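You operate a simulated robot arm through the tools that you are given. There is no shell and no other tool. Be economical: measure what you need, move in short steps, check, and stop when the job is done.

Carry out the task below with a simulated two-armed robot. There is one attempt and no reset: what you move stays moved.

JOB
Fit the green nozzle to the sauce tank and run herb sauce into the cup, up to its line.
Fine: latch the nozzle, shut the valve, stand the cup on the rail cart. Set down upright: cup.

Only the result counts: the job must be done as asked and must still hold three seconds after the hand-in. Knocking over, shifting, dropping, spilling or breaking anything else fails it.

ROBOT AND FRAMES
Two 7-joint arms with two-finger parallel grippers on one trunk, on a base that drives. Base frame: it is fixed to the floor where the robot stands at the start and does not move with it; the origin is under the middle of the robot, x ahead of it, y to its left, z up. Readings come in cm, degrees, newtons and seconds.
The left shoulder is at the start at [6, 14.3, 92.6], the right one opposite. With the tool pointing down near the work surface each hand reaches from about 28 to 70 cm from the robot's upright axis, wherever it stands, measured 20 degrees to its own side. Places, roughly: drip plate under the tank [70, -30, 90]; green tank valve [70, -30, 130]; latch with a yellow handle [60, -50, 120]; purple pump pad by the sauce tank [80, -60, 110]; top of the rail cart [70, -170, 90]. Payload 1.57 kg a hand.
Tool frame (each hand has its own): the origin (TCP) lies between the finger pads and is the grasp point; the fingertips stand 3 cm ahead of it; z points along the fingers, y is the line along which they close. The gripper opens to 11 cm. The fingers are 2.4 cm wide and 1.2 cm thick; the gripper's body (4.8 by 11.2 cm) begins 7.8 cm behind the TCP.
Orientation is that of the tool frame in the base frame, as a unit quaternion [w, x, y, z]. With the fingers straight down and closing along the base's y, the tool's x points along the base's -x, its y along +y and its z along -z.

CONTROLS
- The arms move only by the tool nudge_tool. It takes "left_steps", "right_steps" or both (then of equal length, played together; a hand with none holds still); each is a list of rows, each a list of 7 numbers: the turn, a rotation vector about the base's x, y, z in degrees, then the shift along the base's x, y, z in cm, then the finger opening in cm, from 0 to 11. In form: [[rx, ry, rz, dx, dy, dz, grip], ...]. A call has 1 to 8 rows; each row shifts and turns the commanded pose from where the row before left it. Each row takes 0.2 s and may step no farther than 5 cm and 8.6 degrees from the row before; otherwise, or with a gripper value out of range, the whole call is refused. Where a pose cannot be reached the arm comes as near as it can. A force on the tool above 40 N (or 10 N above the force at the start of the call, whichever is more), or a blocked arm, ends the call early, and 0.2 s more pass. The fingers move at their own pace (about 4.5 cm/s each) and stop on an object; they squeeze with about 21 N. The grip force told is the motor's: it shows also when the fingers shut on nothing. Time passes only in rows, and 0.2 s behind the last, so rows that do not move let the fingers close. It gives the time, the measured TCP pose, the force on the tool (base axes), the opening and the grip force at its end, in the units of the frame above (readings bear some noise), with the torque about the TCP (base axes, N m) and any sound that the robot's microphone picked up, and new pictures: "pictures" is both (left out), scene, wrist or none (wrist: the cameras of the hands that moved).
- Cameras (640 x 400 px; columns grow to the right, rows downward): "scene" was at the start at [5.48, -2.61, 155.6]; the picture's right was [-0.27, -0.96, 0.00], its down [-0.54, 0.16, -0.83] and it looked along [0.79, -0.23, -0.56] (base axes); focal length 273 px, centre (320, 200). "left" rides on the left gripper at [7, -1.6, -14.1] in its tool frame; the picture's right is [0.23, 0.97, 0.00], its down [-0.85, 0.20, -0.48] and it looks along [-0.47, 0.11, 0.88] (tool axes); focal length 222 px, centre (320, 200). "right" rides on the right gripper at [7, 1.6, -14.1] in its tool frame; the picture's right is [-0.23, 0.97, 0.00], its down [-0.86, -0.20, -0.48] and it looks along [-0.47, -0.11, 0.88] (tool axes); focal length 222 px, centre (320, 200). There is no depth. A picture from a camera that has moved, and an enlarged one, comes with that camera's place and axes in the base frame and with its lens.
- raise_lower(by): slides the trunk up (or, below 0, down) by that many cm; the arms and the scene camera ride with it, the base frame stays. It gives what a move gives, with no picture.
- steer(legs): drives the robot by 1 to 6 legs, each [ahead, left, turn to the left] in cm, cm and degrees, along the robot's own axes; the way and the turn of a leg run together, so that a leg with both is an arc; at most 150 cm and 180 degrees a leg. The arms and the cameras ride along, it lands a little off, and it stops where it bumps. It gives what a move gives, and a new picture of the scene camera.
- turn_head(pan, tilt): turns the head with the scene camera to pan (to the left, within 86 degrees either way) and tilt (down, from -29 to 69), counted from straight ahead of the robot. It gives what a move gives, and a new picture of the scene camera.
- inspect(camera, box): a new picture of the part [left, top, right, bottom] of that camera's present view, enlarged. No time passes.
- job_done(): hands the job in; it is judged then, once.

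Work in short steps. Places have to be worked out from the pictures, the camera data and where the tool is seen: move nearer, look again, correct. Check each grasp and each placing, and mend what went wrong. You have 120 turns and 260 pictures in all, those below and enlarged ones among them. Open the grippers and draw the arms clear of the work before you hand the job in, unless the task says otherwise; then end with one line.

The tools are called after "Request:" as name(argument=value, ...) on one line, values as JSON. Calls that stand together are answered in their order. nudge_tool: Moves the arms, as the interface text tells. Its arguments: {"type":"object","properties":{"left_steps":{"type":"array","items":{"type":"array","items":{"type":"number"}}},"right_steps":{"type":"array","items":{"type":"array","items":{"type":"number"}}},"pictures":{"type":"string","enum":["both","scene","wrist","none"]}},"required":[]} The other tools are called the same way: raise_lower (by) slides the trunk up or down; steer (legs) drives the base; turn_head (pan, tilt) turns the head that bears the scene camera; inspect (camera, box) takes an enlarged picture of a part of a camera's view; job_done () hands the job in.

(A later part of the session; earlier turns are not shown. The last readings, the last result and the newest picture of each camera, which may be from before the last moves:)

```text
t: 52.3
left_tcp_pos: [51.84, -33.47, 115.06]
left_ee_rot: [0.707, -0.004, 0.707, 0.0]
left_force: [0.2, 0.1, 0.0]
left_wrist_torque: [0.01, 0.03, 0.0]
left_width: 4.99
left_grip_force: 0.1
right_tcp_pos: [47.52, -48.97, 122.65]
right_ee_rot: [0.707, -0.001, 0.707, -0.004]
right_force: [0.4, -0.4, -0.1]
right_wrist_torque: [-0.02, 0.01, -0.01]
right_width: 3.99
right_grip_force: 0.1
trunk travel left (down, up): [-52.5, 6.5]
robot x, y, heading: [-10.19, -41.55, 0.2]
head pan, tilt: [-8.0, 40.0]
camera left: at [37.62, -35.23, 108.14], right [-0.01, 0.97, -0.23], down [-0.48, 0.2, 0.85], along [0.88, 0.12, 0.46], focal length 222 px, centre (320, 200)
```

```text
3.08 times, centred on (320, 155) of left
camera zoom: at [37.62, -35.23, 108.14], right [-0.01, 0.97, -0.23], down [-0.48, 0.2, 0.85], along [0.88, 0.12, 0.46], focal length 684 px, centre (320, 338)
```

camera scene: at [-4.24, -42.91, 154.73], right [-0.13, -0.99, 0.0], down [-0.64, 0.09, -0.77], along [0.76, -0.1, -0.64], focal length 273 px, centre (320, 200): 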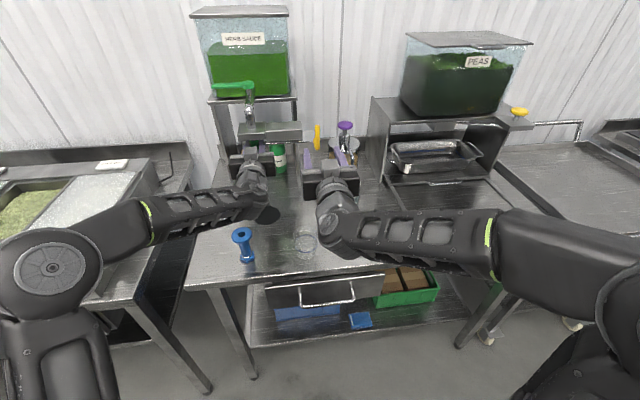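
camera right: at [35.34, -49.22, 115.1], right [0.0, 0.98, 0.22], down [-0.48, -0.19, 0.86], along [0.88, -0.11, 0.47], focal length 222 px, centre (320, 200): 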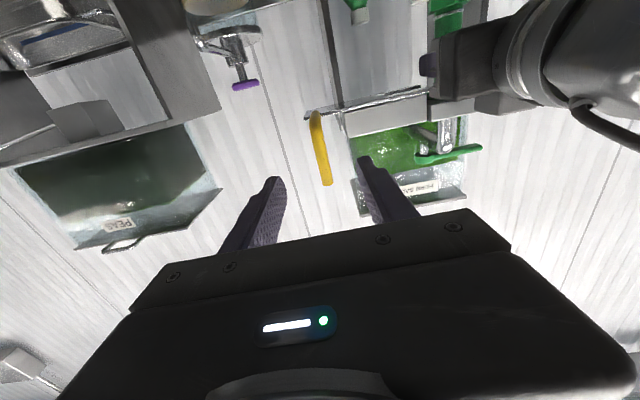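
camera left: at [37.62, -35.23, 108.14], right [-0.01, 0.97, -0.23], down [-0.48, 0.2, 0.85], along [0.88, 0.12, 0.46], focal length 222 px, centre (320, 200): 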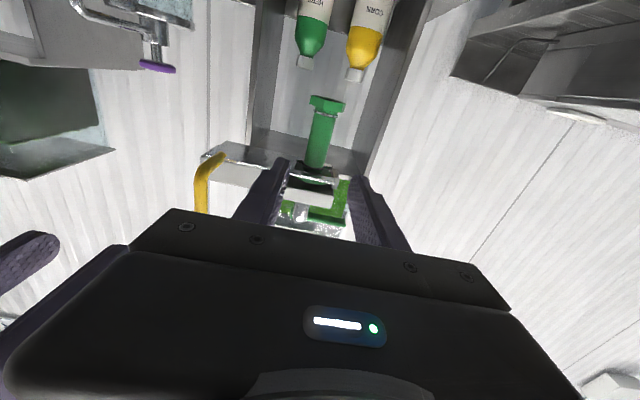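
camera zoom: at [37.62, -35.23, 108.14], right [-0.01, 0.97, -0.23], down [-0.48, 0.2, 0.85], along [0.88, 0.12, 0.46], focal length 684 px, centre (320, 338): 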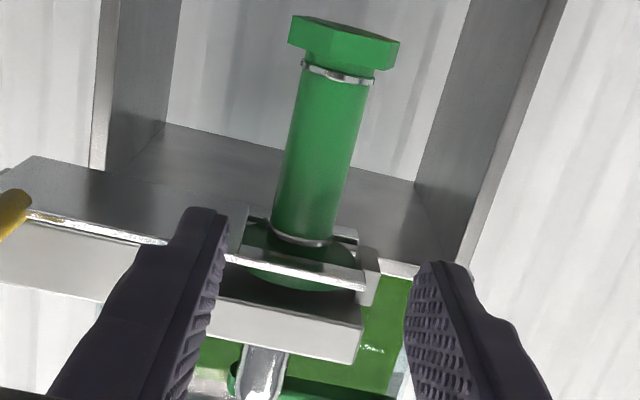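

The nozzle hangs in the closed fork: latched. Next the cup: I pitch the right hand 45° down (to keep its camera off the table) above and before the cup, near (50, -45.5).

Request:
nudge_tool(right_steps=[[0, 8, 0, -2, 0.5, -2, 8], [0, 8, 0, -2, 0.5, -2, 8], [0, 8, 0, -2, 0.5, -2, 9], [0, 8, 0, -1, 0.5, -2, 9], [0, 8, 0, 0, 0.5, -2, 9], [0, 5, 0, 0, 0.5, -2, 9], [0, 0, 0, 0, 0, 0, 9]], left_steps=[[0, 0, 0, -2, 1, 0, 5], [0, 0, 0, -2, 2, 0, 5], [0, 0, 0, -2, 2, 0, 5], [0, 0, 0, 0, 2, 0, 5], [0, 0, 0, 0, 2, 2, 5], [0, 0, 0, 0, 0, 2, 5], [0, 0, 0, 0, 0, 0, 5]], pictures="both")

Request:
inspect(camera="scene", box=[260, 200, 360, 280])

```text
t: 53.9
left_tcp_pos: [45.95, -24.56, 119.03]
left_ee_rot: [0.707, -0.005, 0.708, 0.0]
left_force: [0.5, -0.9, 0.0]
left_wrist_torque: [-0.02, -0.01, 0.02]
left_width: 5.02
left_grip_force: 0.2
right_tcp_pos: [40.31, -45.87, 110.62]
right_ee_rot: [0.382, -0.004, 0.924, -0.003]
right_force: [-0.2, 0.4, -0.2]
right_wrist_torque: [0.04, 0.0, 0.0]
right_width: 9.01
right_grip_force: 0.1
trunk travel left (down, up): [-52.5, 6.5]
robot x, y, heading: [-9.57, -41.68, 0.3]
head pan, tilt: [-8.0, 40.0]
camera scene: at [-4.45, -42.93, 154.75], right [-0.13, -0.99, 0.0], down [-0.64, 0.09, -0.77], along [0.76, -0.1, -0.64], focal length 273 px, centre (320, 200)
camera right: at [25.53, -44.39, 115.53], right [0.16, 0.98, 0.15], down [0.27, -0.19, 0.94], along [0.95, -0.11, -0.29], focal length 222 px, centre (320, 200)
camera left: at [31.74, -26.26, 112.17], right [-0.01, 0.97, -0.23], down [-0.48, 0.2, 0.85], along [0.88, 0.12, 0.46], focal length 222 px, centre (320, 200)
```

scene: 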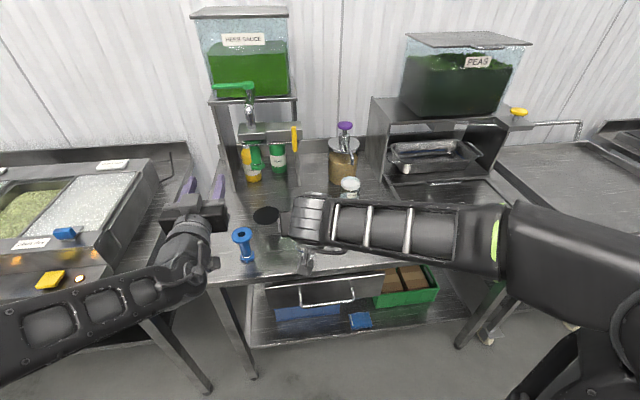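
right: 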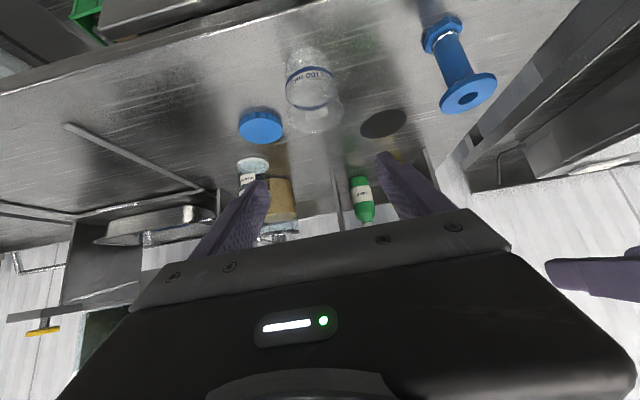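
left: 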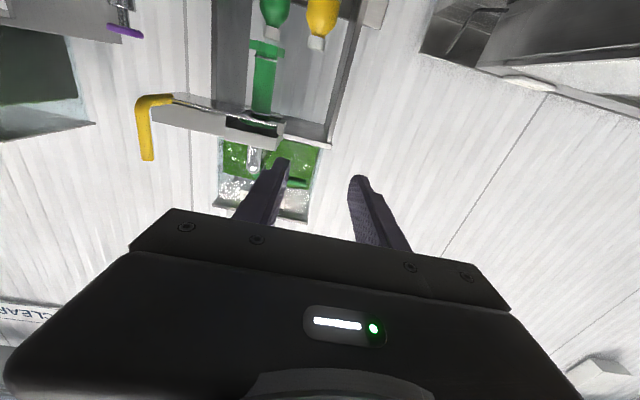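

```text
5.00 times, centred on (310, 240) of scene
camera zoom: at [-4.45, -42.93, 154.75], right [-0.13, -0.99, 0.0], down [-0.64, 0.09, -0.77], along [0.76, -0.1, -0.64], focal length 1364 px, centre (370, 0)
```

zoom: 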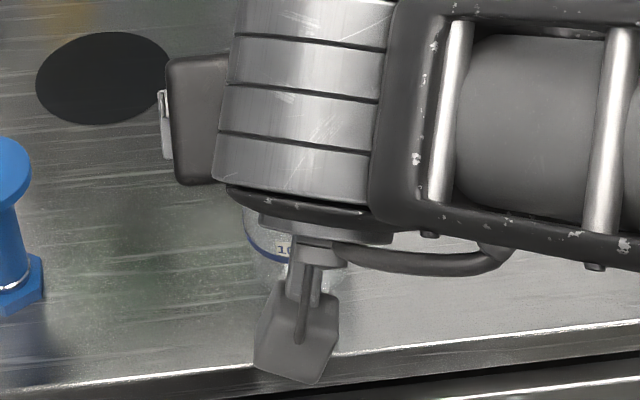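

Cup axis ≈ (47.6, -45.7). I come down behind it and check before the final approach.

Request:
nudge_tool(right_steps=[[0, 0, 0, 0, 0.1, -4, 9], [0, 0, 0, 1, 0.1, -4, 9], [0, 0, 0, 2, 0, -2, 9], [0, 0, 0, 0, 0, 0, 9]], pictures="wrist")

Request:
inspect(camera="right", box=[220, 60, 440, 220])

```text
t: 54.9
left_tcp_pos: [45.83, -24.46, 119.05]
left_ee_rot: [0.707, -0.004, 0.707, -0.001]
left_force: [0.3, 0.4, 0.0]
left_wrist_torque: [0.0, 0.0, 0.05]
left_width: 5.01
left_grip_force: 0.0
right_tcp_pos: [43.33, -45.78, 100.4]
right_ee_rot: [0.383, -0.004, 0.924, -0.004]
right_force: [0.2, 0.2, -0.6]
right_wrist_torque: [-0.01, -0.02, 0.04]
right_width: 9.0
right_grip_force: 0.1
trunk travel left (down, up): [-52.5, 6.5]
robot x, y, heading: [-9.64, -41.61, 0.6]
head pan, tilt: [-8.0, 40.0]
camera right: at [28.46, -44.33, 105.38], right [0.16, 0.98, 0.15], down [0.27, -0.19, 0.94], along [0.95, -0.11, -0.29], focal length 222 px, centre (320, 200)
```

right: 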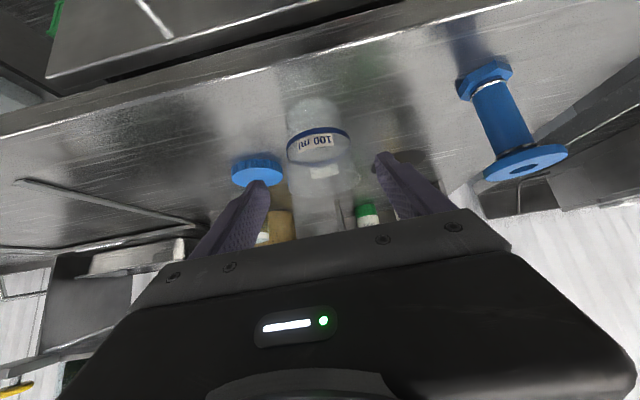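

```text
2.50 times, centred on (330, 140) of right
camera zoom: at [28.46, -44.33, 105.38], right [0.16, 0.98, 0.15], down [0.27, -0.19, 0.94], along [0.95, -0.11, -0.29], focal length 555 px, centre (295, 350)
```

zoom: 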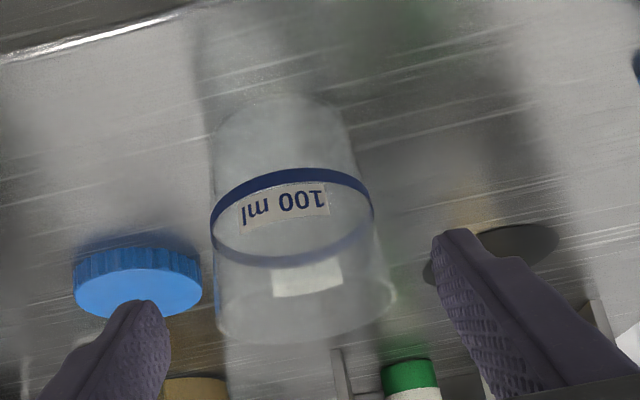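

Cup ≈ (48.2, -45.8). I advance along the finger direction and close gently.

Request:
nudge_tool(right_steps=[[0, 0, 0, 2.4, 0, -2.6, 9], [0, 0, 0, 2.4, 0, -2.6, 9], [0, 0, 0, 0, 0, 0, 9], [0, 0, 0, 0, 0, 0, 7.5], [0, 0, 0, 0, 0, 0, 6.5], [0, 0, 0, 0, 0, 0, 5.5], [0, 0, 0, 0, 0, 0, 5], [0, 0, 0, 0, 0, 0, 5]], pictures="both")

Request:
inspect(camera="right", box=[200, 60, 440, 230])

```text
t: 56.7
left_tcp_pos: [46.01, -24.45, 119.12]
left_ee_rot: [0.707, -0.004, 0.708, -0.001]
left_force: [0.2, -0.4, -0.8]
left_wrist_torque: [-0.03, 0.0, -0.01]
left_width: 5.03
left_grip_force: 0.0
right_tcp_pos: [48.16, -45.8, 95.13]
right_ee_rot: [0.383, -0.004, 0.924, -0.003]
right_force: [-0.9, 0.5, -1.0]
right_wrist_torque: [-0.02, -0.01, 0.01]
right_width: 6.71
right_grip_force: 20.8
trunk travel left (down, up): [-52.5, 6.5]
robot x, y, heading: [-9.59, -41.78, 0.3]
head pan, tilt: [-8.0, 40.0]
camera scene: at [-4.42, -42.92, 154.75], right [-0.13, -0.99, 0.0], down [-0.64, 0.09, -0.77], along [0.76, -0.1, -0.64], focal length 273 px, centre (320, 200)
camera right: at [33.34, -44.23, 100.16], right [0.16, 0.98, 0.15], down [0.27, -0.19, 0.94], along [0.95, -0.11, -0.29], focal length 222 px, centre (320, 200)
```

scene: 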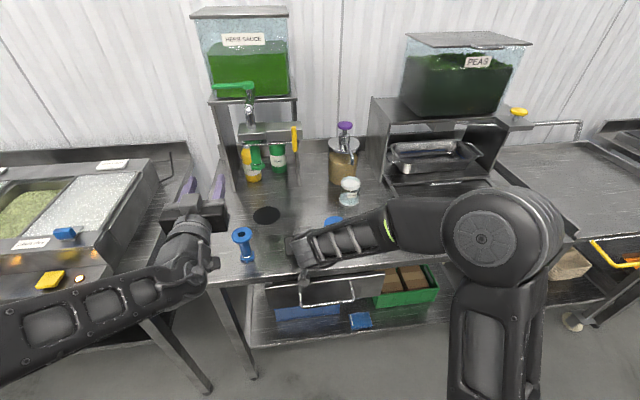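
right: 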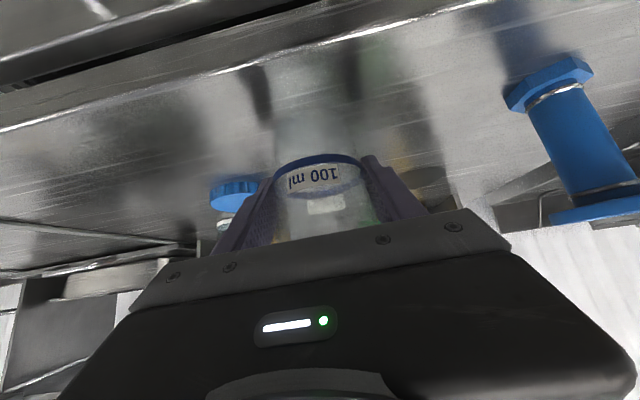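

```text
2.35 times, centred on (320, 145) of right
camera zoom: at [33.34, -44.23, 100.16], right [0.16, 0.98, 0.15], down [0.27, -0.19, 0.94], along [0.95, -0.11, -0.29], focal length 523 px, centre (320, 329)
```

zoom: 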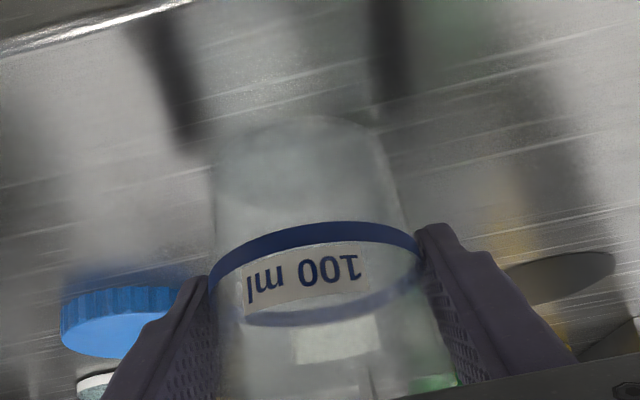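

Cup held (6.7 cm). Lift it 3 cm while the left hand moves out of the way.

Request:
nudge_tool(right_steps=[[0, 0, 0, 0, 0, 1, 5], [0, 0, 0, 0, 0, 1, 5], [0, 0, 0, 0, 0, 1, 5], [0, 0, 0, 0, 0, 0, 5]], left_steps=[[0, 0, 0, 0, 4, 2, 5], [0, 0, 0, 0, 4, 2, 5], [0, 0, 0, 0, 4, 2, 5], [0, 0, 0, 0, 0, 0, 5]], pictures="none")

Request:
steer(legs=[[6, 0, 0]])

Request:
inspect(camera="right", box=[200, 60, 440, 230])

```text
t: 57.7
left_tcp_pos: [46.09, -12.32, 125.05]
left_ee_rot: [0.706, -0.003, 0.708, -0.002]
left_force: [-0.3, -0.5, 0.0]
left_wrist_torque: [0.02, 0.0, -0.03]
left_width: 5.01
left_grip_force: 0.0
right_tcp_pos: [48.21, -45.76, 98.25]
right_ee_rot: [0.384, -0.003, 0.923, -0.004]
right_force: [0.5, 0.2, -1.0]
right_wrist_torque: [0.0, -0.02, 0.03]
right_width: 6.69
right_grip_force: 21.3
trunk travel left (down, up): [-52.5, 6.5]
robot x, y, heading: [-9.76, -41.53, 0.4]
head pan, tilt: [-8.0, 40.0]
```

```text
t: 58.7
left_tcp_pos: [52.08, -12.36, 125.09]
left_ee_rot: [0.706, -0.004, 0.708, -0.001]
left_force: [0.2, -0.9, -1.1]
left_wrist_torque: [0.02, -0.01, -0.03]
left_width: 5.01
left_grip_force: 0.0
right_tcp_pos: [54.22, -45.75, 98.15]
right_ee_rot: [0.382, -0.004, 0.924, -0.003]
right_force: [0.2, -0.6, -0.8]
right_wrist_torque: [-0.01, 0.0, 0.03]
right_width: 6.71
right_grip_force: 21.3
trunk travel left (down, up): [-52.5, 6.5]
robot x, y, heading: [-4.01, -41.59, 0.2]
head pan, tilt: [-8.0, 40.0]
camera scene: at [1.78, -42.88, 154.74], right [-0.13, -0.99, 0.0], down [-0.64, 0.09, -0.77], along [0.76, -0.1, -0.64], focal length 273 px, centre (320, 200)
```

scene: 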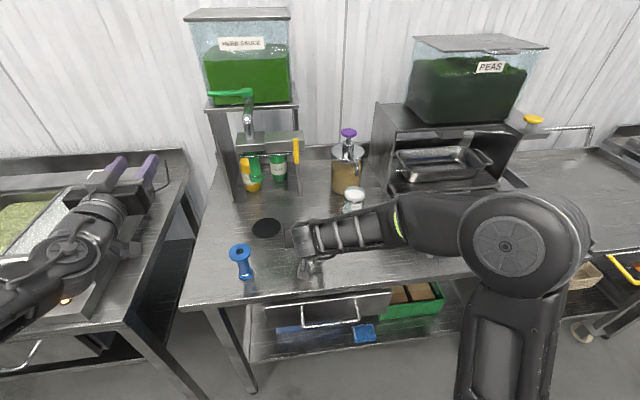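

```text
2.35 times, centred on (320, 145) of right
camera zoom: at [39.43, -44.32, 103.09], right [0.16, 0.98, 0.15], down [0.27, -0.19, 0.94], along [0.95, -0.11, -0.29], focal length 523 px, centre (320, 329)
```

zoom: 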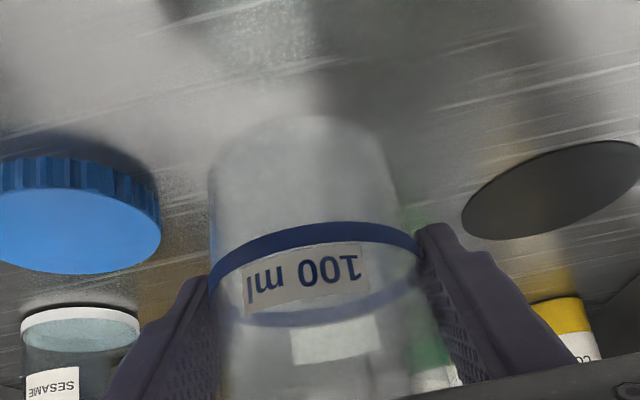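

Carry the cup under the nozzle (about +12.8, +12.2).

Request:
nudge_tool(right_steps=[[0, 0, 0, 1.6, 1.5, 0, 5], [0, 0, 0, 3.2, 3, 0, 5], [0, 0, 0, 3.2, 3, 0, 5], [0, 0, 0, 3.2, 3, 0, 5], [0, 0, 0, 1.6, 1.7, 0, 5], [0, 0, 0, 0, 0, 0, 5]], pictures="both")

Request:
inspect(camera="scene", box=[220, 130, 320, 250])

Request:
inspect(camera="right", box=[200, 60, 440, 230])

```text
t: 60.1
left_tcp_pos: [51.87, -12.31, 125.13]
left_ee_rot: [0.706, -0.005, 0.708, -0.001]
left_force: [-0.2, -1.1, 0.3]
left_wrist_torque: [0.01, -0.03, -0.01]
left_width: 5.01
left_grip_force: 0.0
right_tcp_pos: [67.0, -33.47, 98.31]
right_ee_rot: [0.382, -0.004, 0.924, -0.003]
right_force: [1.0, -0.7, 0.1]
right_wrist_torque: [0.05, 0.0, 0.0]
right_width: 6.71
right_grip_force: 21.0
trunk travel left (down, up): [-52.5, 6.5]
robot x, y, heading: [-3.79, -41.64, 0.1]
head pan, tilt: [-8.0, 40.0]
camera scene: at [1.57, -42.9, 154.75], right [-0.13, -0.99, 0.0], down [-0.64, 0.09, -0.77], along [0.76, -0.1, -0.64], focal length 273 px, centre (320, 200)
camera right: at [52.13, -32.09, 103.22], right [0.16, 0.98, 0.15], down [0.27, -0.19, 0.94], along [0.95, -0.11, -0.29], focal length 222 px, centre (320, 200)
```

scene: 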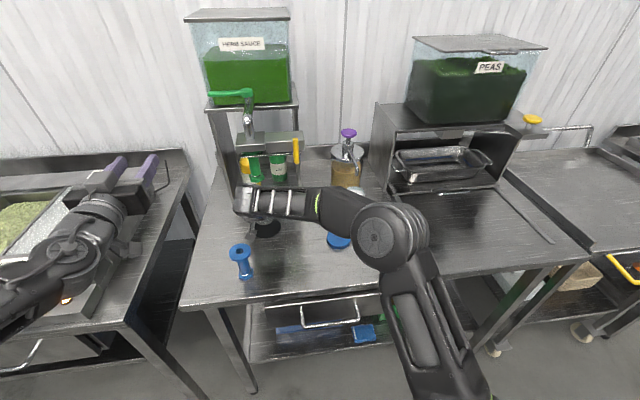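
right: 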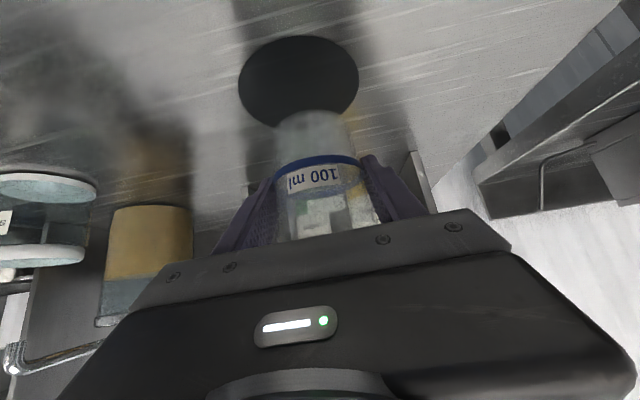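

```text
3.33 times, centred on (270, 190) of scene
camera zoom: at [1.57, -42.9, 154.75], right [-0.13, -0.99, 0.0], down [-0.64, 0.09, -0.77], along [0.76, -0.1, -0.64], focal length 909 px, centre (487, 233)
```

zoom: 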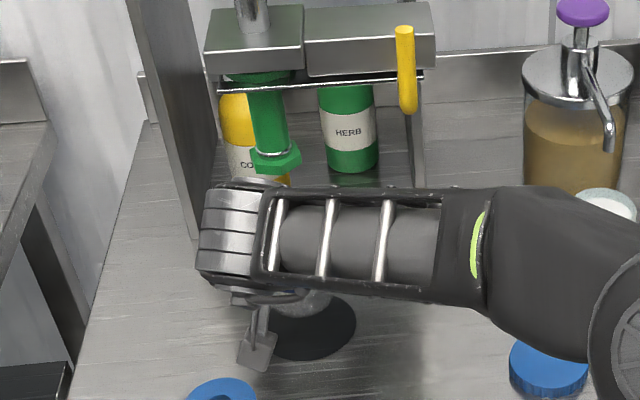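

```text
2.35 times, centred on (320, 145) of right
camera zoom: at [52.13, -32.09, 103.22], right [0.16, 0.98, 0.15], down [0.27, -0.19, 0.94], along [0.95, -0.11, -0.29], focal length 523 px, centre (320, 329)
```

zoom: 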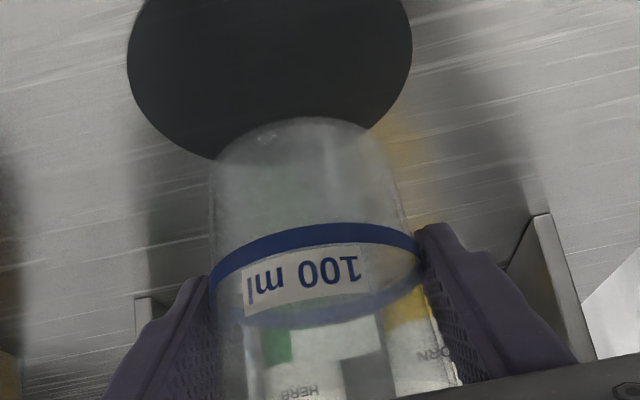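

Cup is under the nozzle and over the drip plate. I lower it to the plate gently.

Request:
nudge_tool(right_steps=[[0, 0, 0, 0, 0, -1.5, 5], [0, 0, 0, 0, 0, -1.2, 5], [0, 0, 0, 0, 0, -0.3, 5], [0, 0, 0, 0, 0, 0, 5]], pictures="none")

Request:
inspect(camera="scene", box=[200, 70, 310, 140])

Request:
inspect(camera="right", box=[200, 60, 440, 230])

```text
t: 61.1
left_tcp_pos: [51.91, -12.38, 125.2]
left_ee_rot: [0.707, -0.004, 0.708, -0.001]
left_force: [0.5, -0.4, 0.4]
left_wrist_torque: [0.01, 0.0, 0.04]
left_width: 5.03
left_grip_force: 0.1
right_tcp_pos: [67.04, -33.54, 95.23]
right_ee_rot: [0.382, -0.003, 0.924, -0.004]
right_force: [0.3, 0.5, 0.5]
right_wrist_torque: [0.03, 0.23, -0.02]
right_width: 6.7
right_grip_force: 20.7
trunk travel left (down, up): [-52.5, 6.5]
robot x, y, heading: [-3.92, -41.39, 0.2]
head pan, tilt: [-8.0, 40.0]
```

```text
5.71 times, centred on (255, 105) of scene
camera zoom: at [1.58, -42.89, 154.75], right [-0.13, -0.99, 0.0], down [-0.64, 0.09, -0.77], along [0.76, -0.1, -0.64], focal length 1559 px, centre (691, 743)
```

zoom: 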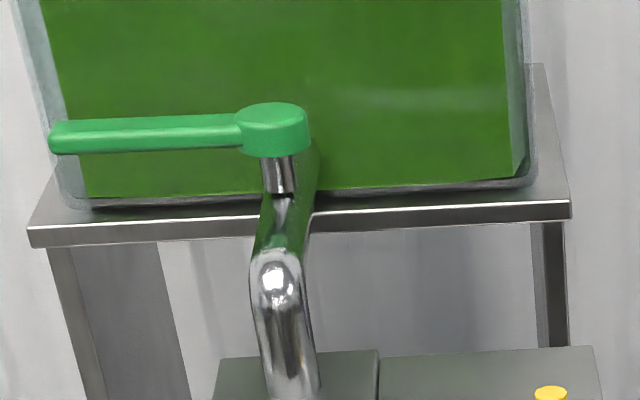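

```text
2.35 times, centred on (320, 145) of right
camera zoom: at [52.13, -32.11, 100.26], right [0.16, 0.98, 0.15], down [0.27, -0.19, 0.94], along [0.95, -0.11, -0.29], focal length 523 px, centre (320, 329)
```

zoom: 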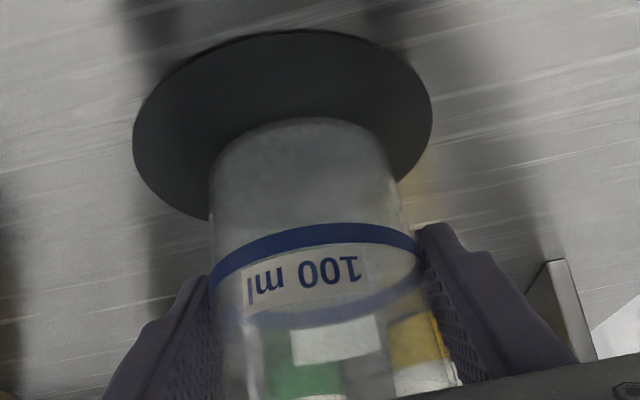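

Cup touches the plate (small torque). I open the right hand and withdraw along the finger direction.

Request:
nudge_tool(right_steps=[[0, 0, 0, 0, 0, 0, 7.5], [0, 0, 0, 0, 0, 0, 9], [0, 0, 0, 0, 0, 0, 9.5], [0, 0, 0, -2.5, 0, 2.5, 9.5], [0, 0, 0, -3, 0, 3, 9.5], [0, 0, 0, -3, 0, 3, 9.5], [0, 0, 0, -4.5, 0, 1, 9.5], [0, 0, 0, 0, 0, 0, 9.5]], pictures="none")

Request:
nudge_tool(right_steps=[[0, 0, 0, -4, -2, 0, 6], [0, 0, 0, -3, -4, 0, 6], [0, 0, 0, 0, -4, 0, 6], [0, 0, 0, 0, -4, 0, 6], [0, 0, 0, 0, 0, 0, 6]], pictures="both")

Request:
inspect(camera="right", box=[290, 60, 490, 200])

Request:
inspect(camera="scene", box=[220, 130, 320, 250])

```text
t: 62.9
left_tcp_pos: [52.1, -12.34, 125.02]
left_ee_rot: [0.706, -0.004, 0.708, -0.001]
left_force: [-0.8, -0.9, -0.2]
left_wrist_torque: [0.02, 0.01, -0.01]
left_width: 5.03
left_grip_force: 0.0
right_tcp_pos: [53.92, -33.54, 104.8]
right_ee_rot: [0.381, -0.003, 0.924, -0.004]
right_force: [-0.5, 0.6, -0.3]
right_wrist_torque: [0.0, 0.01, 0.0]
right_width: 9.51
right_grip_force: 0.1
trunk travel left (down, up): [-52.5, 6.5]
robot x, y, heading: [-3.67, -41.52, 0.4]
head pan, tilt: [-8.0, 40.0]
```

```text
t: 64.1
left_tcp_pos: [51.96, -12.35, 125.07]
left_ee_rot: [0.706, -0.005, 0.708, -0.001]
left_force: [0.4, -0.6, 0.0]
left_wrist_torque: [0.01, -0.01, 0.01]
left_width: 5.03
left_grip_force: 0.0
right_tcp_pos: [46.94, -47.45, 104.54]
right_ee_rot: [0.383, -0.003, 0.924, -0.004]
right_force: [0.3, 0.5, 0.2]
right_wrist_torque: [0.0, 0.0, 0.02]
right_width: 6.02
right_grip_force: 0.0
trunk travel left (down, up): [-52.5, 6.5]
robot x, y, heading: [-4.12, -41.71, 0.3]
head pan, tilt: [-8.0, 40.0]
camera scene: at [1.6, -42.85, 154.75], right [-0.13, -0.99, 0.0], down [-0.64, 0.09, -0.77], along [0.76, -0.1, -0.64], focal length 273 px, centre (320, 200)
camera right: at [32.11, -46.05, 109.49], right [0.16, 0.98, 0.15], down [0.27, -0.19, 0.94], along [0.95, -0.11, -0.29], focal length 222 px, centre (320, 200)
```

scene: 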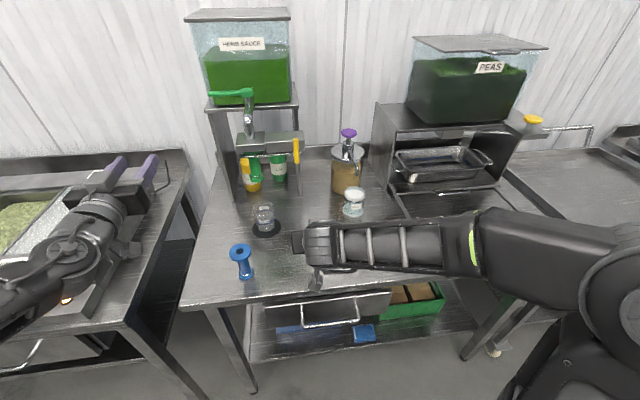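
right: 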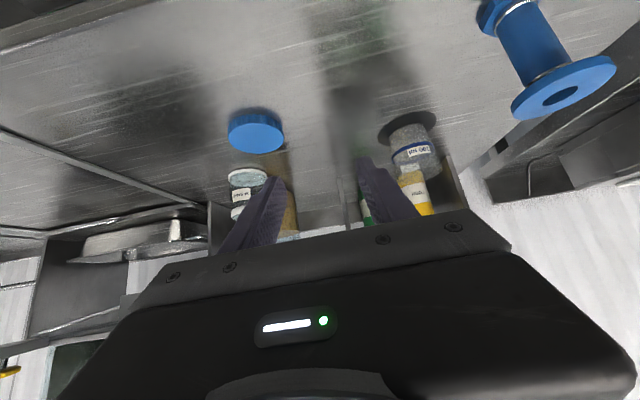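

```text
2.86 times, centred on (390, 130) of right
camera zoom: at [32.11, -46.05, 109.49], right [0.16, 0.98, 0.15], down [0.27, -0.19, 0.94], along [0.95, -0.11, -0.29], focal length 635 px, centre (120, 400)
```

zoom: 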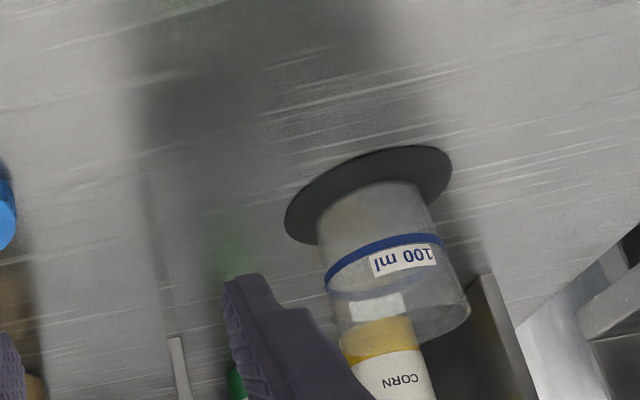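

```text
3.33 times, centred on (270, 190) of scene
camera zoom: at [1.6, -42.85, 154.75], right [-0.13, -0.99, 0.0], down [-0.64, 0.09, -0.77], along [0.76, -0.1, -0.64], focal length 909 px, centre (487, 233)
```

zoom: 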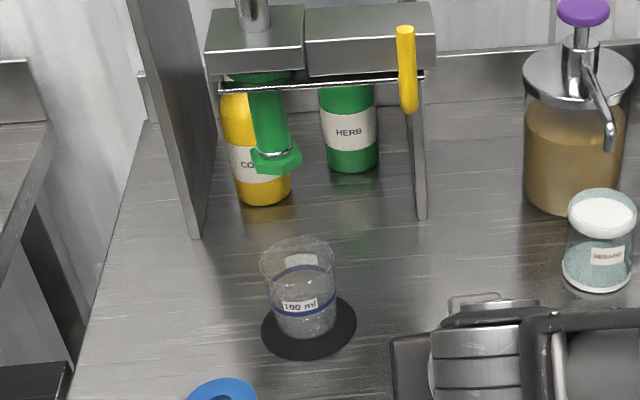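

The cup stands ~1.3 cm too far back relative to plate and nozzle. I regrasp it and move it forward 1.2 cm to be safe.

Request:
nudge_tool(right_steps=[[0, 0, 0, 0, 4, 0, 9.5], [0, 0, 0, 0, 4, 0, 9.5], [0, 0, 0, 3, 4, 0, 9.5], [0, 0, 0, 4, 2, 0, 9.5], [0, 0, 0, 4.5, 0, -1, 9.5], [0, 0, 0, 3, 0, -3, 9.5], [0, 0, 0, 0, 0, 0, 9.5]], pictures="wrist")

```text
t: 65.7
left_tcp_pos: [51.9, -12.26, 125.13]
left_ee_rot: [0.707, -0.005, 0.707, 0.0]
left_force: [0.8, 1.0, 0.0]
left_wrist_torque: [-0.01, 0.0, -0.01]
left_width: 4.99
left_grip_force: 0.1
right_tcp_pos: [61.59, -33.45, 100.63]
right_ee_rot: [0.383, -0.004, 0.924, -0.005]
right_force: [0.3, -0.7, 0.2]
right_wrist_torque: [-0.01, 0.01, -0.02]
right_width: 9.48
right_grip_force: 0.0
trunk travel left (down, up): [-52.5, 6.5]
robot x, y, heading: [-3.94, -41.52, 0.2]
head pan, tilt: [-8.0, 40.0]
camera right: at [46.77, -32.03, 105.54], right [0.16, 0.98, 0.15], down [0.27, -0.19, 0.94], along [0.95, -0.11, -0.29], focal length 222 px, centre (320, 200)
```

right: 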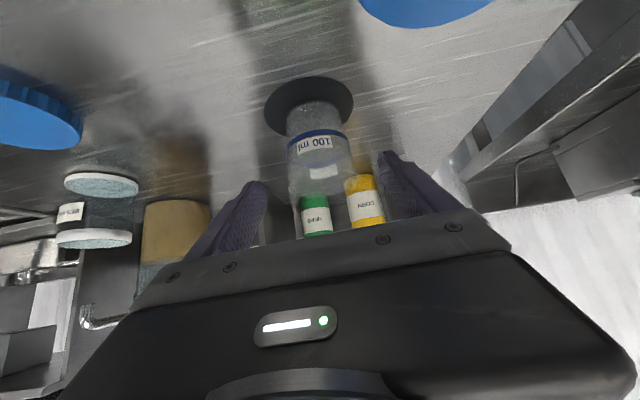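

Request:
nudge_tool(right_steps=[[0, 0, 0, 2.7, 0, -2.7, 9.5], [0, 0, 0, 2.7, 0, -2.7, 9.5], [0, 0, 0, 0, 0, 0, 7.5], [0, 0, 0, 0, 0, 0, 6], [0, 0, 0, 0, 0, 0, 5], [0, 0, 0, 0, 0, 0, 5], [0, 0, 0, 0, 0, 0.6, 5], [0, 0, 0, 0, 0, 0, 5]], pictures="none")

Request:
nudge_tool(right_steps=[[0, 0, 0, -1.2, 0, 0, 5], [0, 0, 0, 0, 0, 0, 5], [0, 0, 0, 0, 0, -0.6, 5], [0, 0, 0, 0, 0, 0, 5], [0, 0, 0, 0, 0, 0, 7.5], [0, 0, 0, 0, 0, 0, 9], [0, 0, 0, 0, 0, 0, 9.5]], pictures="wrist")

Request:
inspect(camera="right", box=[200, 60, 440, 230])

```text
t: 67.5
left_tcp_pos: [51.9, -12.41, 125.06]
left_ee_rot: [0.707, -0.004, 0.708, 0.0]
left_force: [-0.6, 0.4, 0.1]
left_wrist_torque: [-0.03, 0.0, 0.03]
left_width: 5.01
left_grip_force: 0.0
right_tcp_pos: [66.96, -33.47, 95.87]
right_ee_rot: [0.381, -0.004, 0.924, -0.004]
right_force: [0.4, 0.6, -0.1]
right_wrist_torque: [0.03, -0.01, 0.03]
right_width: 6.72
right_grip_force: 20.7
trunk travel left (down, up): [-52.5, 6.5]
robot x, y, heading: [-3.65, -41.77, 0.2]
head pan, tilt: [-8.0, 40.0]
```

```text
t: 69.1
left_tcp_pos: [51.88, -12.39, 125.26]
left_ee_rot: [0.707, -0.004, 0.707, -0.001]
left_force: [-1.2, -0.6, -0.5]
left_wrist_torque: [0.02, 0.04, 0.04]
left_width: 5.0
left_grip_force: 0.1
right_tcp_pos: [65.66, -33.65, 95.52]
right_ee_rot: [0.384, -0.003, 0.923, -0.003]
right_force: [4.9, -4.5, 30.0]
right_wrist_torque: [1.05, 4.8, 0.6]
right_width: 9.5
right_grip_force: 0.1
trunk travel left (down, up): [-52.5, 6.5]
robot x, y, heading: [-3.58, -41.46, 0.2]
head pan, tilt: [-8.0, 40.0]
camera right: at [50.8, -32.19, 100.41], right [0.16, 0.98, 0.15], down [0.26, -0.19, 0.95], along [0.95, -0.11, -0.29], focal length 222 px, centre (320, 200)
```

right: 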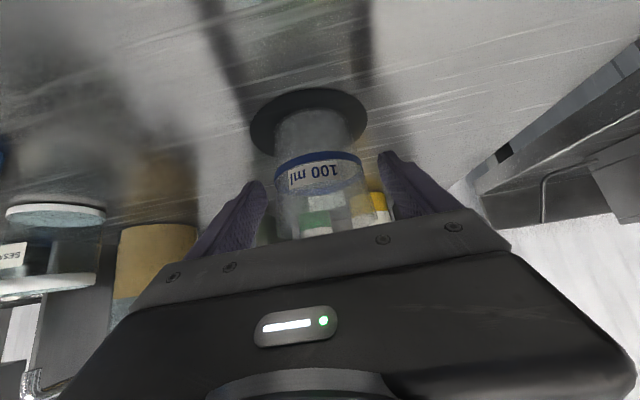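

```text
2.35 times, centred on (320, 145) of right
camera zoom: at [50.8, -32.19, 100.41], right [0.16, 0.98, 0.15], down [0.26, -0.19, 0.95], along [0.95, -0.11, -0.29], focal length 523 px, centre (320, 329)
```

zoom: 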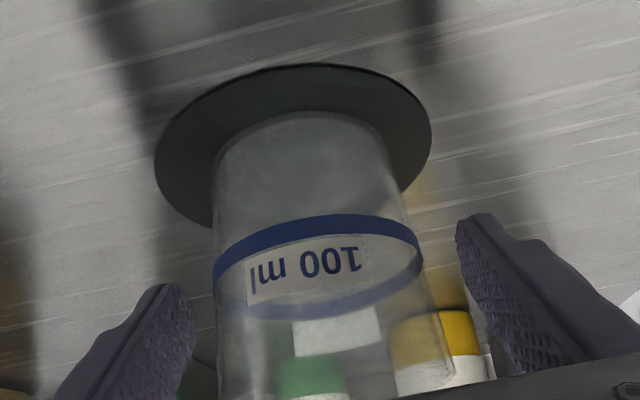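

The hand's camera housing is resting on the blue nozzle (30 N, 16 cm behind the TCP). I lift straight up at once, then check the blue nozzle.

Request:
nudge_tool(right_steps=[[0, 0, 0, 0, 0, 1, 9.5], [0, 0, 0, 0, 0, 1.5, 9.5], [0, 0, 0, 0, 0, 1.5, 9.5], [0, 0, 0, 0, 0, 0, 9.5]], pictures="both")

Request:
inspect(camera="scene", box=[200, 180, 320, 300])

```text
t: 70.1
left_tcp_pos: [51.97, -12.27, 125.13]
left_ee_rot: [0.707, -0.004, 0.708, -0.001]
left_force: [0.4, -0.3, 0.0]
left_wrist_torque: [-0.02, 0.01, 0.03]
left_width: 5.01
left_grip_force: 0.0
right_tcp_pos: [65.81, -33.57, 99.13]
right_ee_rot: [0.382, -0.004, 0.924, -0.003]
right_force: [0.5, -0.3, -0.1]
right_wrist_torque: [-0.01, -0.04, -0.01]
right_width: 9.5
right_grip_force: 0.1
trunk travel left (down, up): [-52.5, 6.5]
robot x, y, heading: [-3.91, -41.57, 0.2]
head pan, tilt: [-8.0, 40.0]
camera scene: at [1.58, -42.88, 154.75], right [-0.13, -0.99, 0.0], down [-0.64, 0.09, -0.77], along [0.76, -0.1, -0.64], focal length 273 px, centre (320, 200)
camera right: at [50.8, -32.17, 104.15], right [0.16, 0.98, 0.15], down [0.27, -0.19, 0.94], along [0.95, -0.11, -0.29], focal length 222 px, centre (320, 200)
```

scene: 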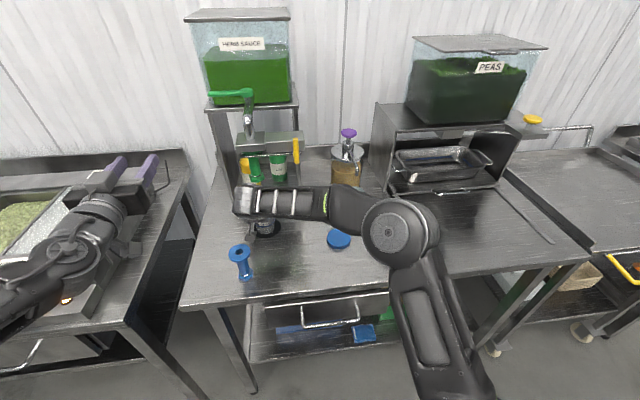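
right: 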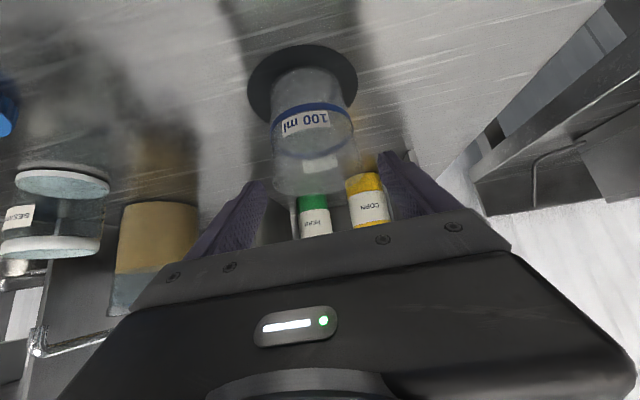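

```text
3.33 times, centred on (260, 240) of scene
camera zoom: at [1.58, -42.88, 154.75], right [-0.13, -0.99, 0.0], down [-0.64, 0.09, -0.77], along [0.76, -0.1, -0.64], focal length 909 px, centre (520, 67)
```

zoom: 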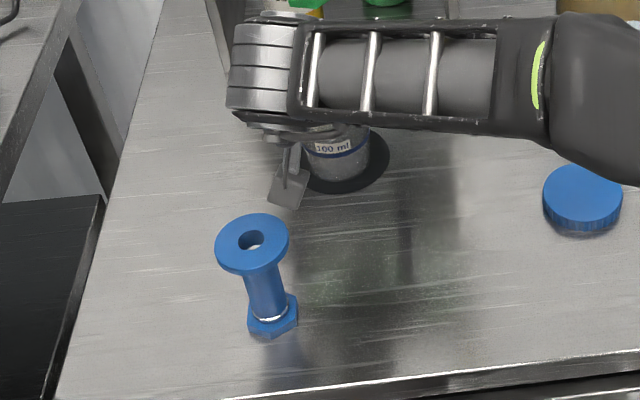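

Blue nozzle still stands in place. Withdraw the right hand up and back, then right.

Request:
nudge_tool(right_steps=[[0, 0, 0, -2, 0, 3, 9.5], [0, 0, 0, -4, 0, 3, 9.5], [0, 0, 0, -4, 0, 2, 9], [0, 0, 0, -4, -3, 0, 8], [0, 0, 0, -3, -4, 0, 6], [0, 0, 0, 0, -5, 0, 6], [0, 0, 0, 0, -4, -2, 6], [0, 0, 0, 0, 0, 0, 6]], pictures="both")

Request:
inspect(camera="scene", box=[210, 130, 310, 290])

Request:
inspect(camera="right", box=[360, 60, 480, 200])

```text
t: 71.9
left_tcp_pos: [51.97, -12.38, 125.18]
left_ee_rot: [0.707, -0.004, 0.708, -0.001]
left_force: [0.3, 0.9, 0.1]
left_wrist_torque: [-0.05, 0.01, 0.01]
left_width: 5.03
left_grip_force: 0.0
right_tcp_pos: [48.83, -49.64, 105.16]
right_ee_rot: [0.383, -0.003, 0.924, -0.004]
right_force: [0.6, -0.3, -0.6]
right_wrist_torque: [-0.03, -0.01, 0.04]
right_width: 5.97
right_grip_force: 0.1
trunk travel left (down, up): [-52.5, 6.5]
robot x, y, heading: [-3.91, -41.59, 0.3]
head pan, tilt: [-8.0, 40.0]
camera scene: at [1.57, -42.86, 154.75], right [-0.13, -0.99, 0.0], down [-0.64, 0.09, -0.77], along [0.76, -0.1, -0.64], focal length 273 px, centre (320, 200)
camera right: at [33.86, -48.17, 110.18], right [0.16, 0.98, 0.15], down [0.27, -0.19, 0.94], along [0.95, -0.11, -0.29], focal length 222 px, centre (320, 200)
```

scene: 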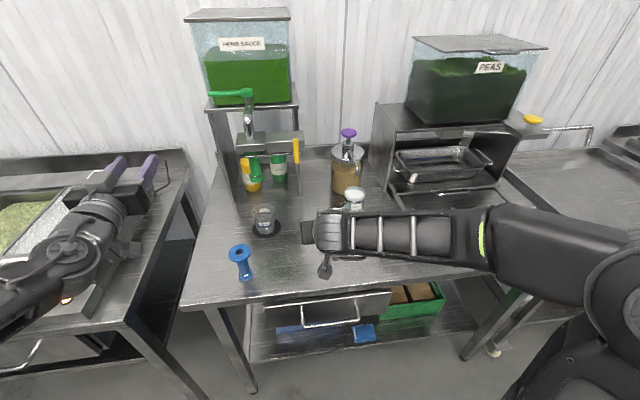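
right: 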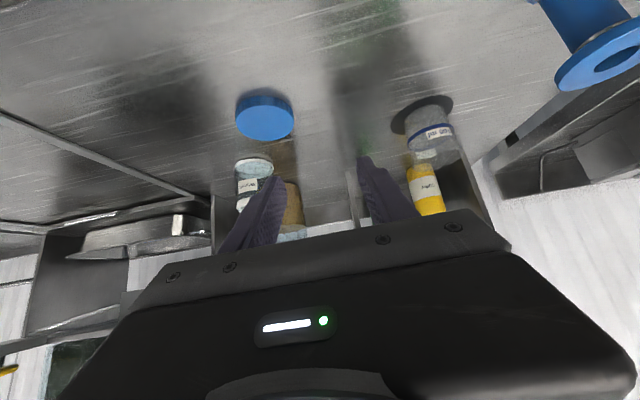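

```text
2.50 times, centred on (260, 210) of scene
camera zoom: at [1.57, -42.86, 154.75], right [-0.13, -0.99, 0.0], down [-0.64, 0.09, -0.77], along [0.76, -0.1, -0.64], focal length 682 px, centre (470, 175)
```

zoom: 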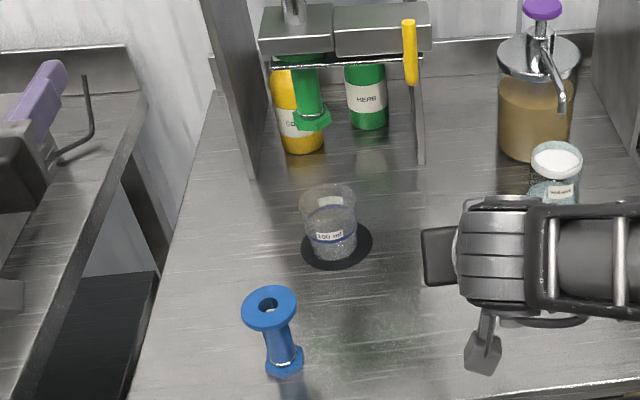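

```text
2.86 times, centred on (420, 130) of right
camera zoom: at [33.86, -48.17, 110.18], right [0.16, 0.98, 0.15], down [0.27, -0.19, 0.94], along [0.95, -0.11, -0.29], focal length 635 px, centre (34, 400)
```

zoom: 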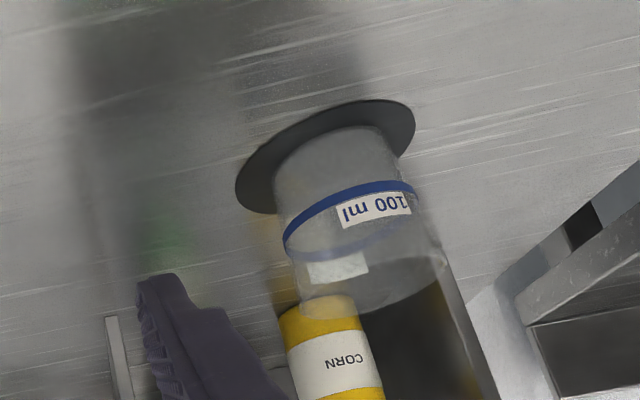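

Cup is now centred on the plate. For the valve, lever bar runs from hub (75, -33.7) to tip (74, -24.4) at z ≈ 131.5; I roll the left hand 90° so it can grip the bar from above and below.

Request:
nudge_tool(left_steps=[[8.2, 0, 0, 0, -1, 0.8, 5], [8.2, 0, 0, 0, -1, 0.8, 5], [8.2, 0, 0, 0, -1, 0.8, 5], [8.2, 0, 0, 0, -1, 0.8, 5], [8.2, 0, 0, 0, -1, 0.8, 5], [8.2, 0, 0, 0, -1, 0.8, 5], [8.2, 0, 0, 0, -1, 0.8, 5], [8.2, 0, 0, 0, -1, 0.8, 5]], pictures="none")

Request:
nudge_tool(left_steps=[[8.2, 0, 0, 0, -1, 0, 5], [8.2, 0, 0, 0, -1, 0, 5], [8, 0, 0, 0, -1, 0, 5], [0, 0, 0, 0, -1, 0, 5], [0, 0, 0, 0, 0, 0, 5]], pictures="both")

Request:
inspect(camera="scene", box=[180, 60, 300, 140])

```text
t: 73.7
left_tcp_pos: [52.01, -20.46, 131.45]
left_ee_rot: [0.596, 0.379, 0.595, 0.384]
left_force: [-0.6, 0.4, -0.3]
left_wrist_torque: [0.03, -0.01, 0.04]
left_width: 5.01
left_grip_force: 0.1
right_tcp_pos: [48.67, -49.69, 105.22]
right_ee_rot: [0.383, -0.004, 0.924, -0.003]
right_force: [0.2, 0.3, -0.2]
right_wrist_torque: [-0.01, 0.01, 0.0]
right_width: 6.02
right_grip_force: 0.1
trunk travel left (down, up): [-52.5, 6.5]
robot x, y, heading: [-3.54, -41.59, 0.3]
head pan, tilt: [-8.0, 40.0]
```

```text
t: 74.9
left_tcp_pos: [51.88, -24.24, 131.49]
left_ee_rot: [0.502, 0.497, 0.501, 0.5]
left_force: [-0.1, 0.0, -0.5]
left_wrist_torque: [0.02, -0.01, 0.0]
left_width: 5.0
left_grip_force: 0.0
right_tcp_pos: [48.74, -49.6, 105.27]
right_ee_rot: [0.383, -0.003, 0.924, -0.004]
right_force: [0.0, -0.7, 0.4]
right_wrist_torque: [-0.02, 0.0, 0.01]
right_width: 6.0
right_grip_force: 0.2
trunk travel left (down, up): [-52.5, 6.5]
robot x, y, heading: [-3.62, -41.61, 0.1]
head pan, tilt: [-8.0, 40.0]
camera scene: at [1.57, -42.88, 154.75], right [-0.13, -0.99, 0.0], down [-0.64, 0.09, -0.77], along [0.76, -0.1, -0.64], focal length 273 px, centre (320, 200)
camera left: at [37.71, -17.37, 129.71], right [-0.01, 0.23, 0.97], down [-0.48, -0.85, 0.2], along [0.88, -0.46, 0.12], focal length 222 px, centre (320, 200)
```

scene: 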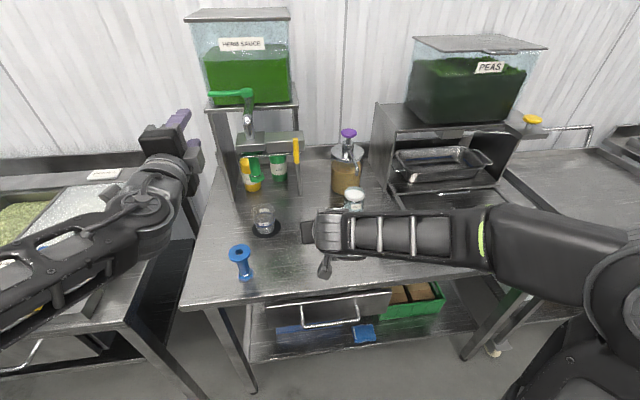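
left: 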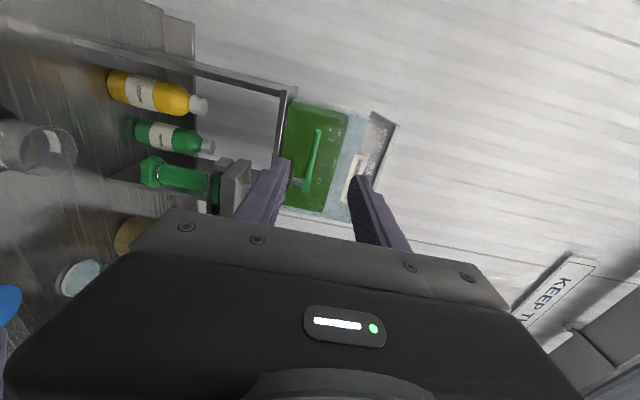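

```text
5.00 times, centred on (240, 100) of scene
camera zoom: at [1.57, -42.88, 154.75], right [-0.13, -0.99, 0.0], down [-0.64, 0.09, -0.77], along [0.76, -0.1, -0.64], focal length 1364 px, centre (720, 700)
```

zoom: 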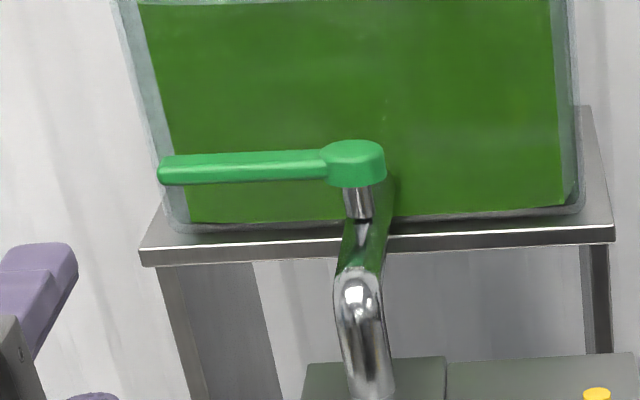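

Orientation done; I inspect the lever from the left wrist camera to fix its height and distance.

Request:
inspect(camera="left", box=[260, 90, 380, 220])

```text
3.08 times, centred on (320, 155) of left
camera zoom: at [37.71, -17.37, 129.71], right [-0.01, 0.23, 0.97], down [-0.48, -0.85, 0.2], along [0.88, -0.46, 0.12], focal length 684 px, centre (320, 338)
```

zoom: 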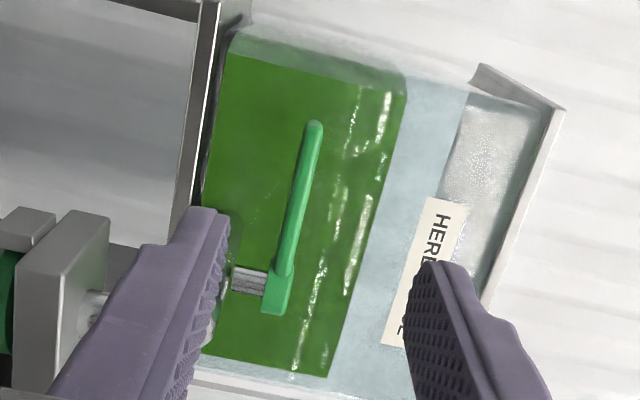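

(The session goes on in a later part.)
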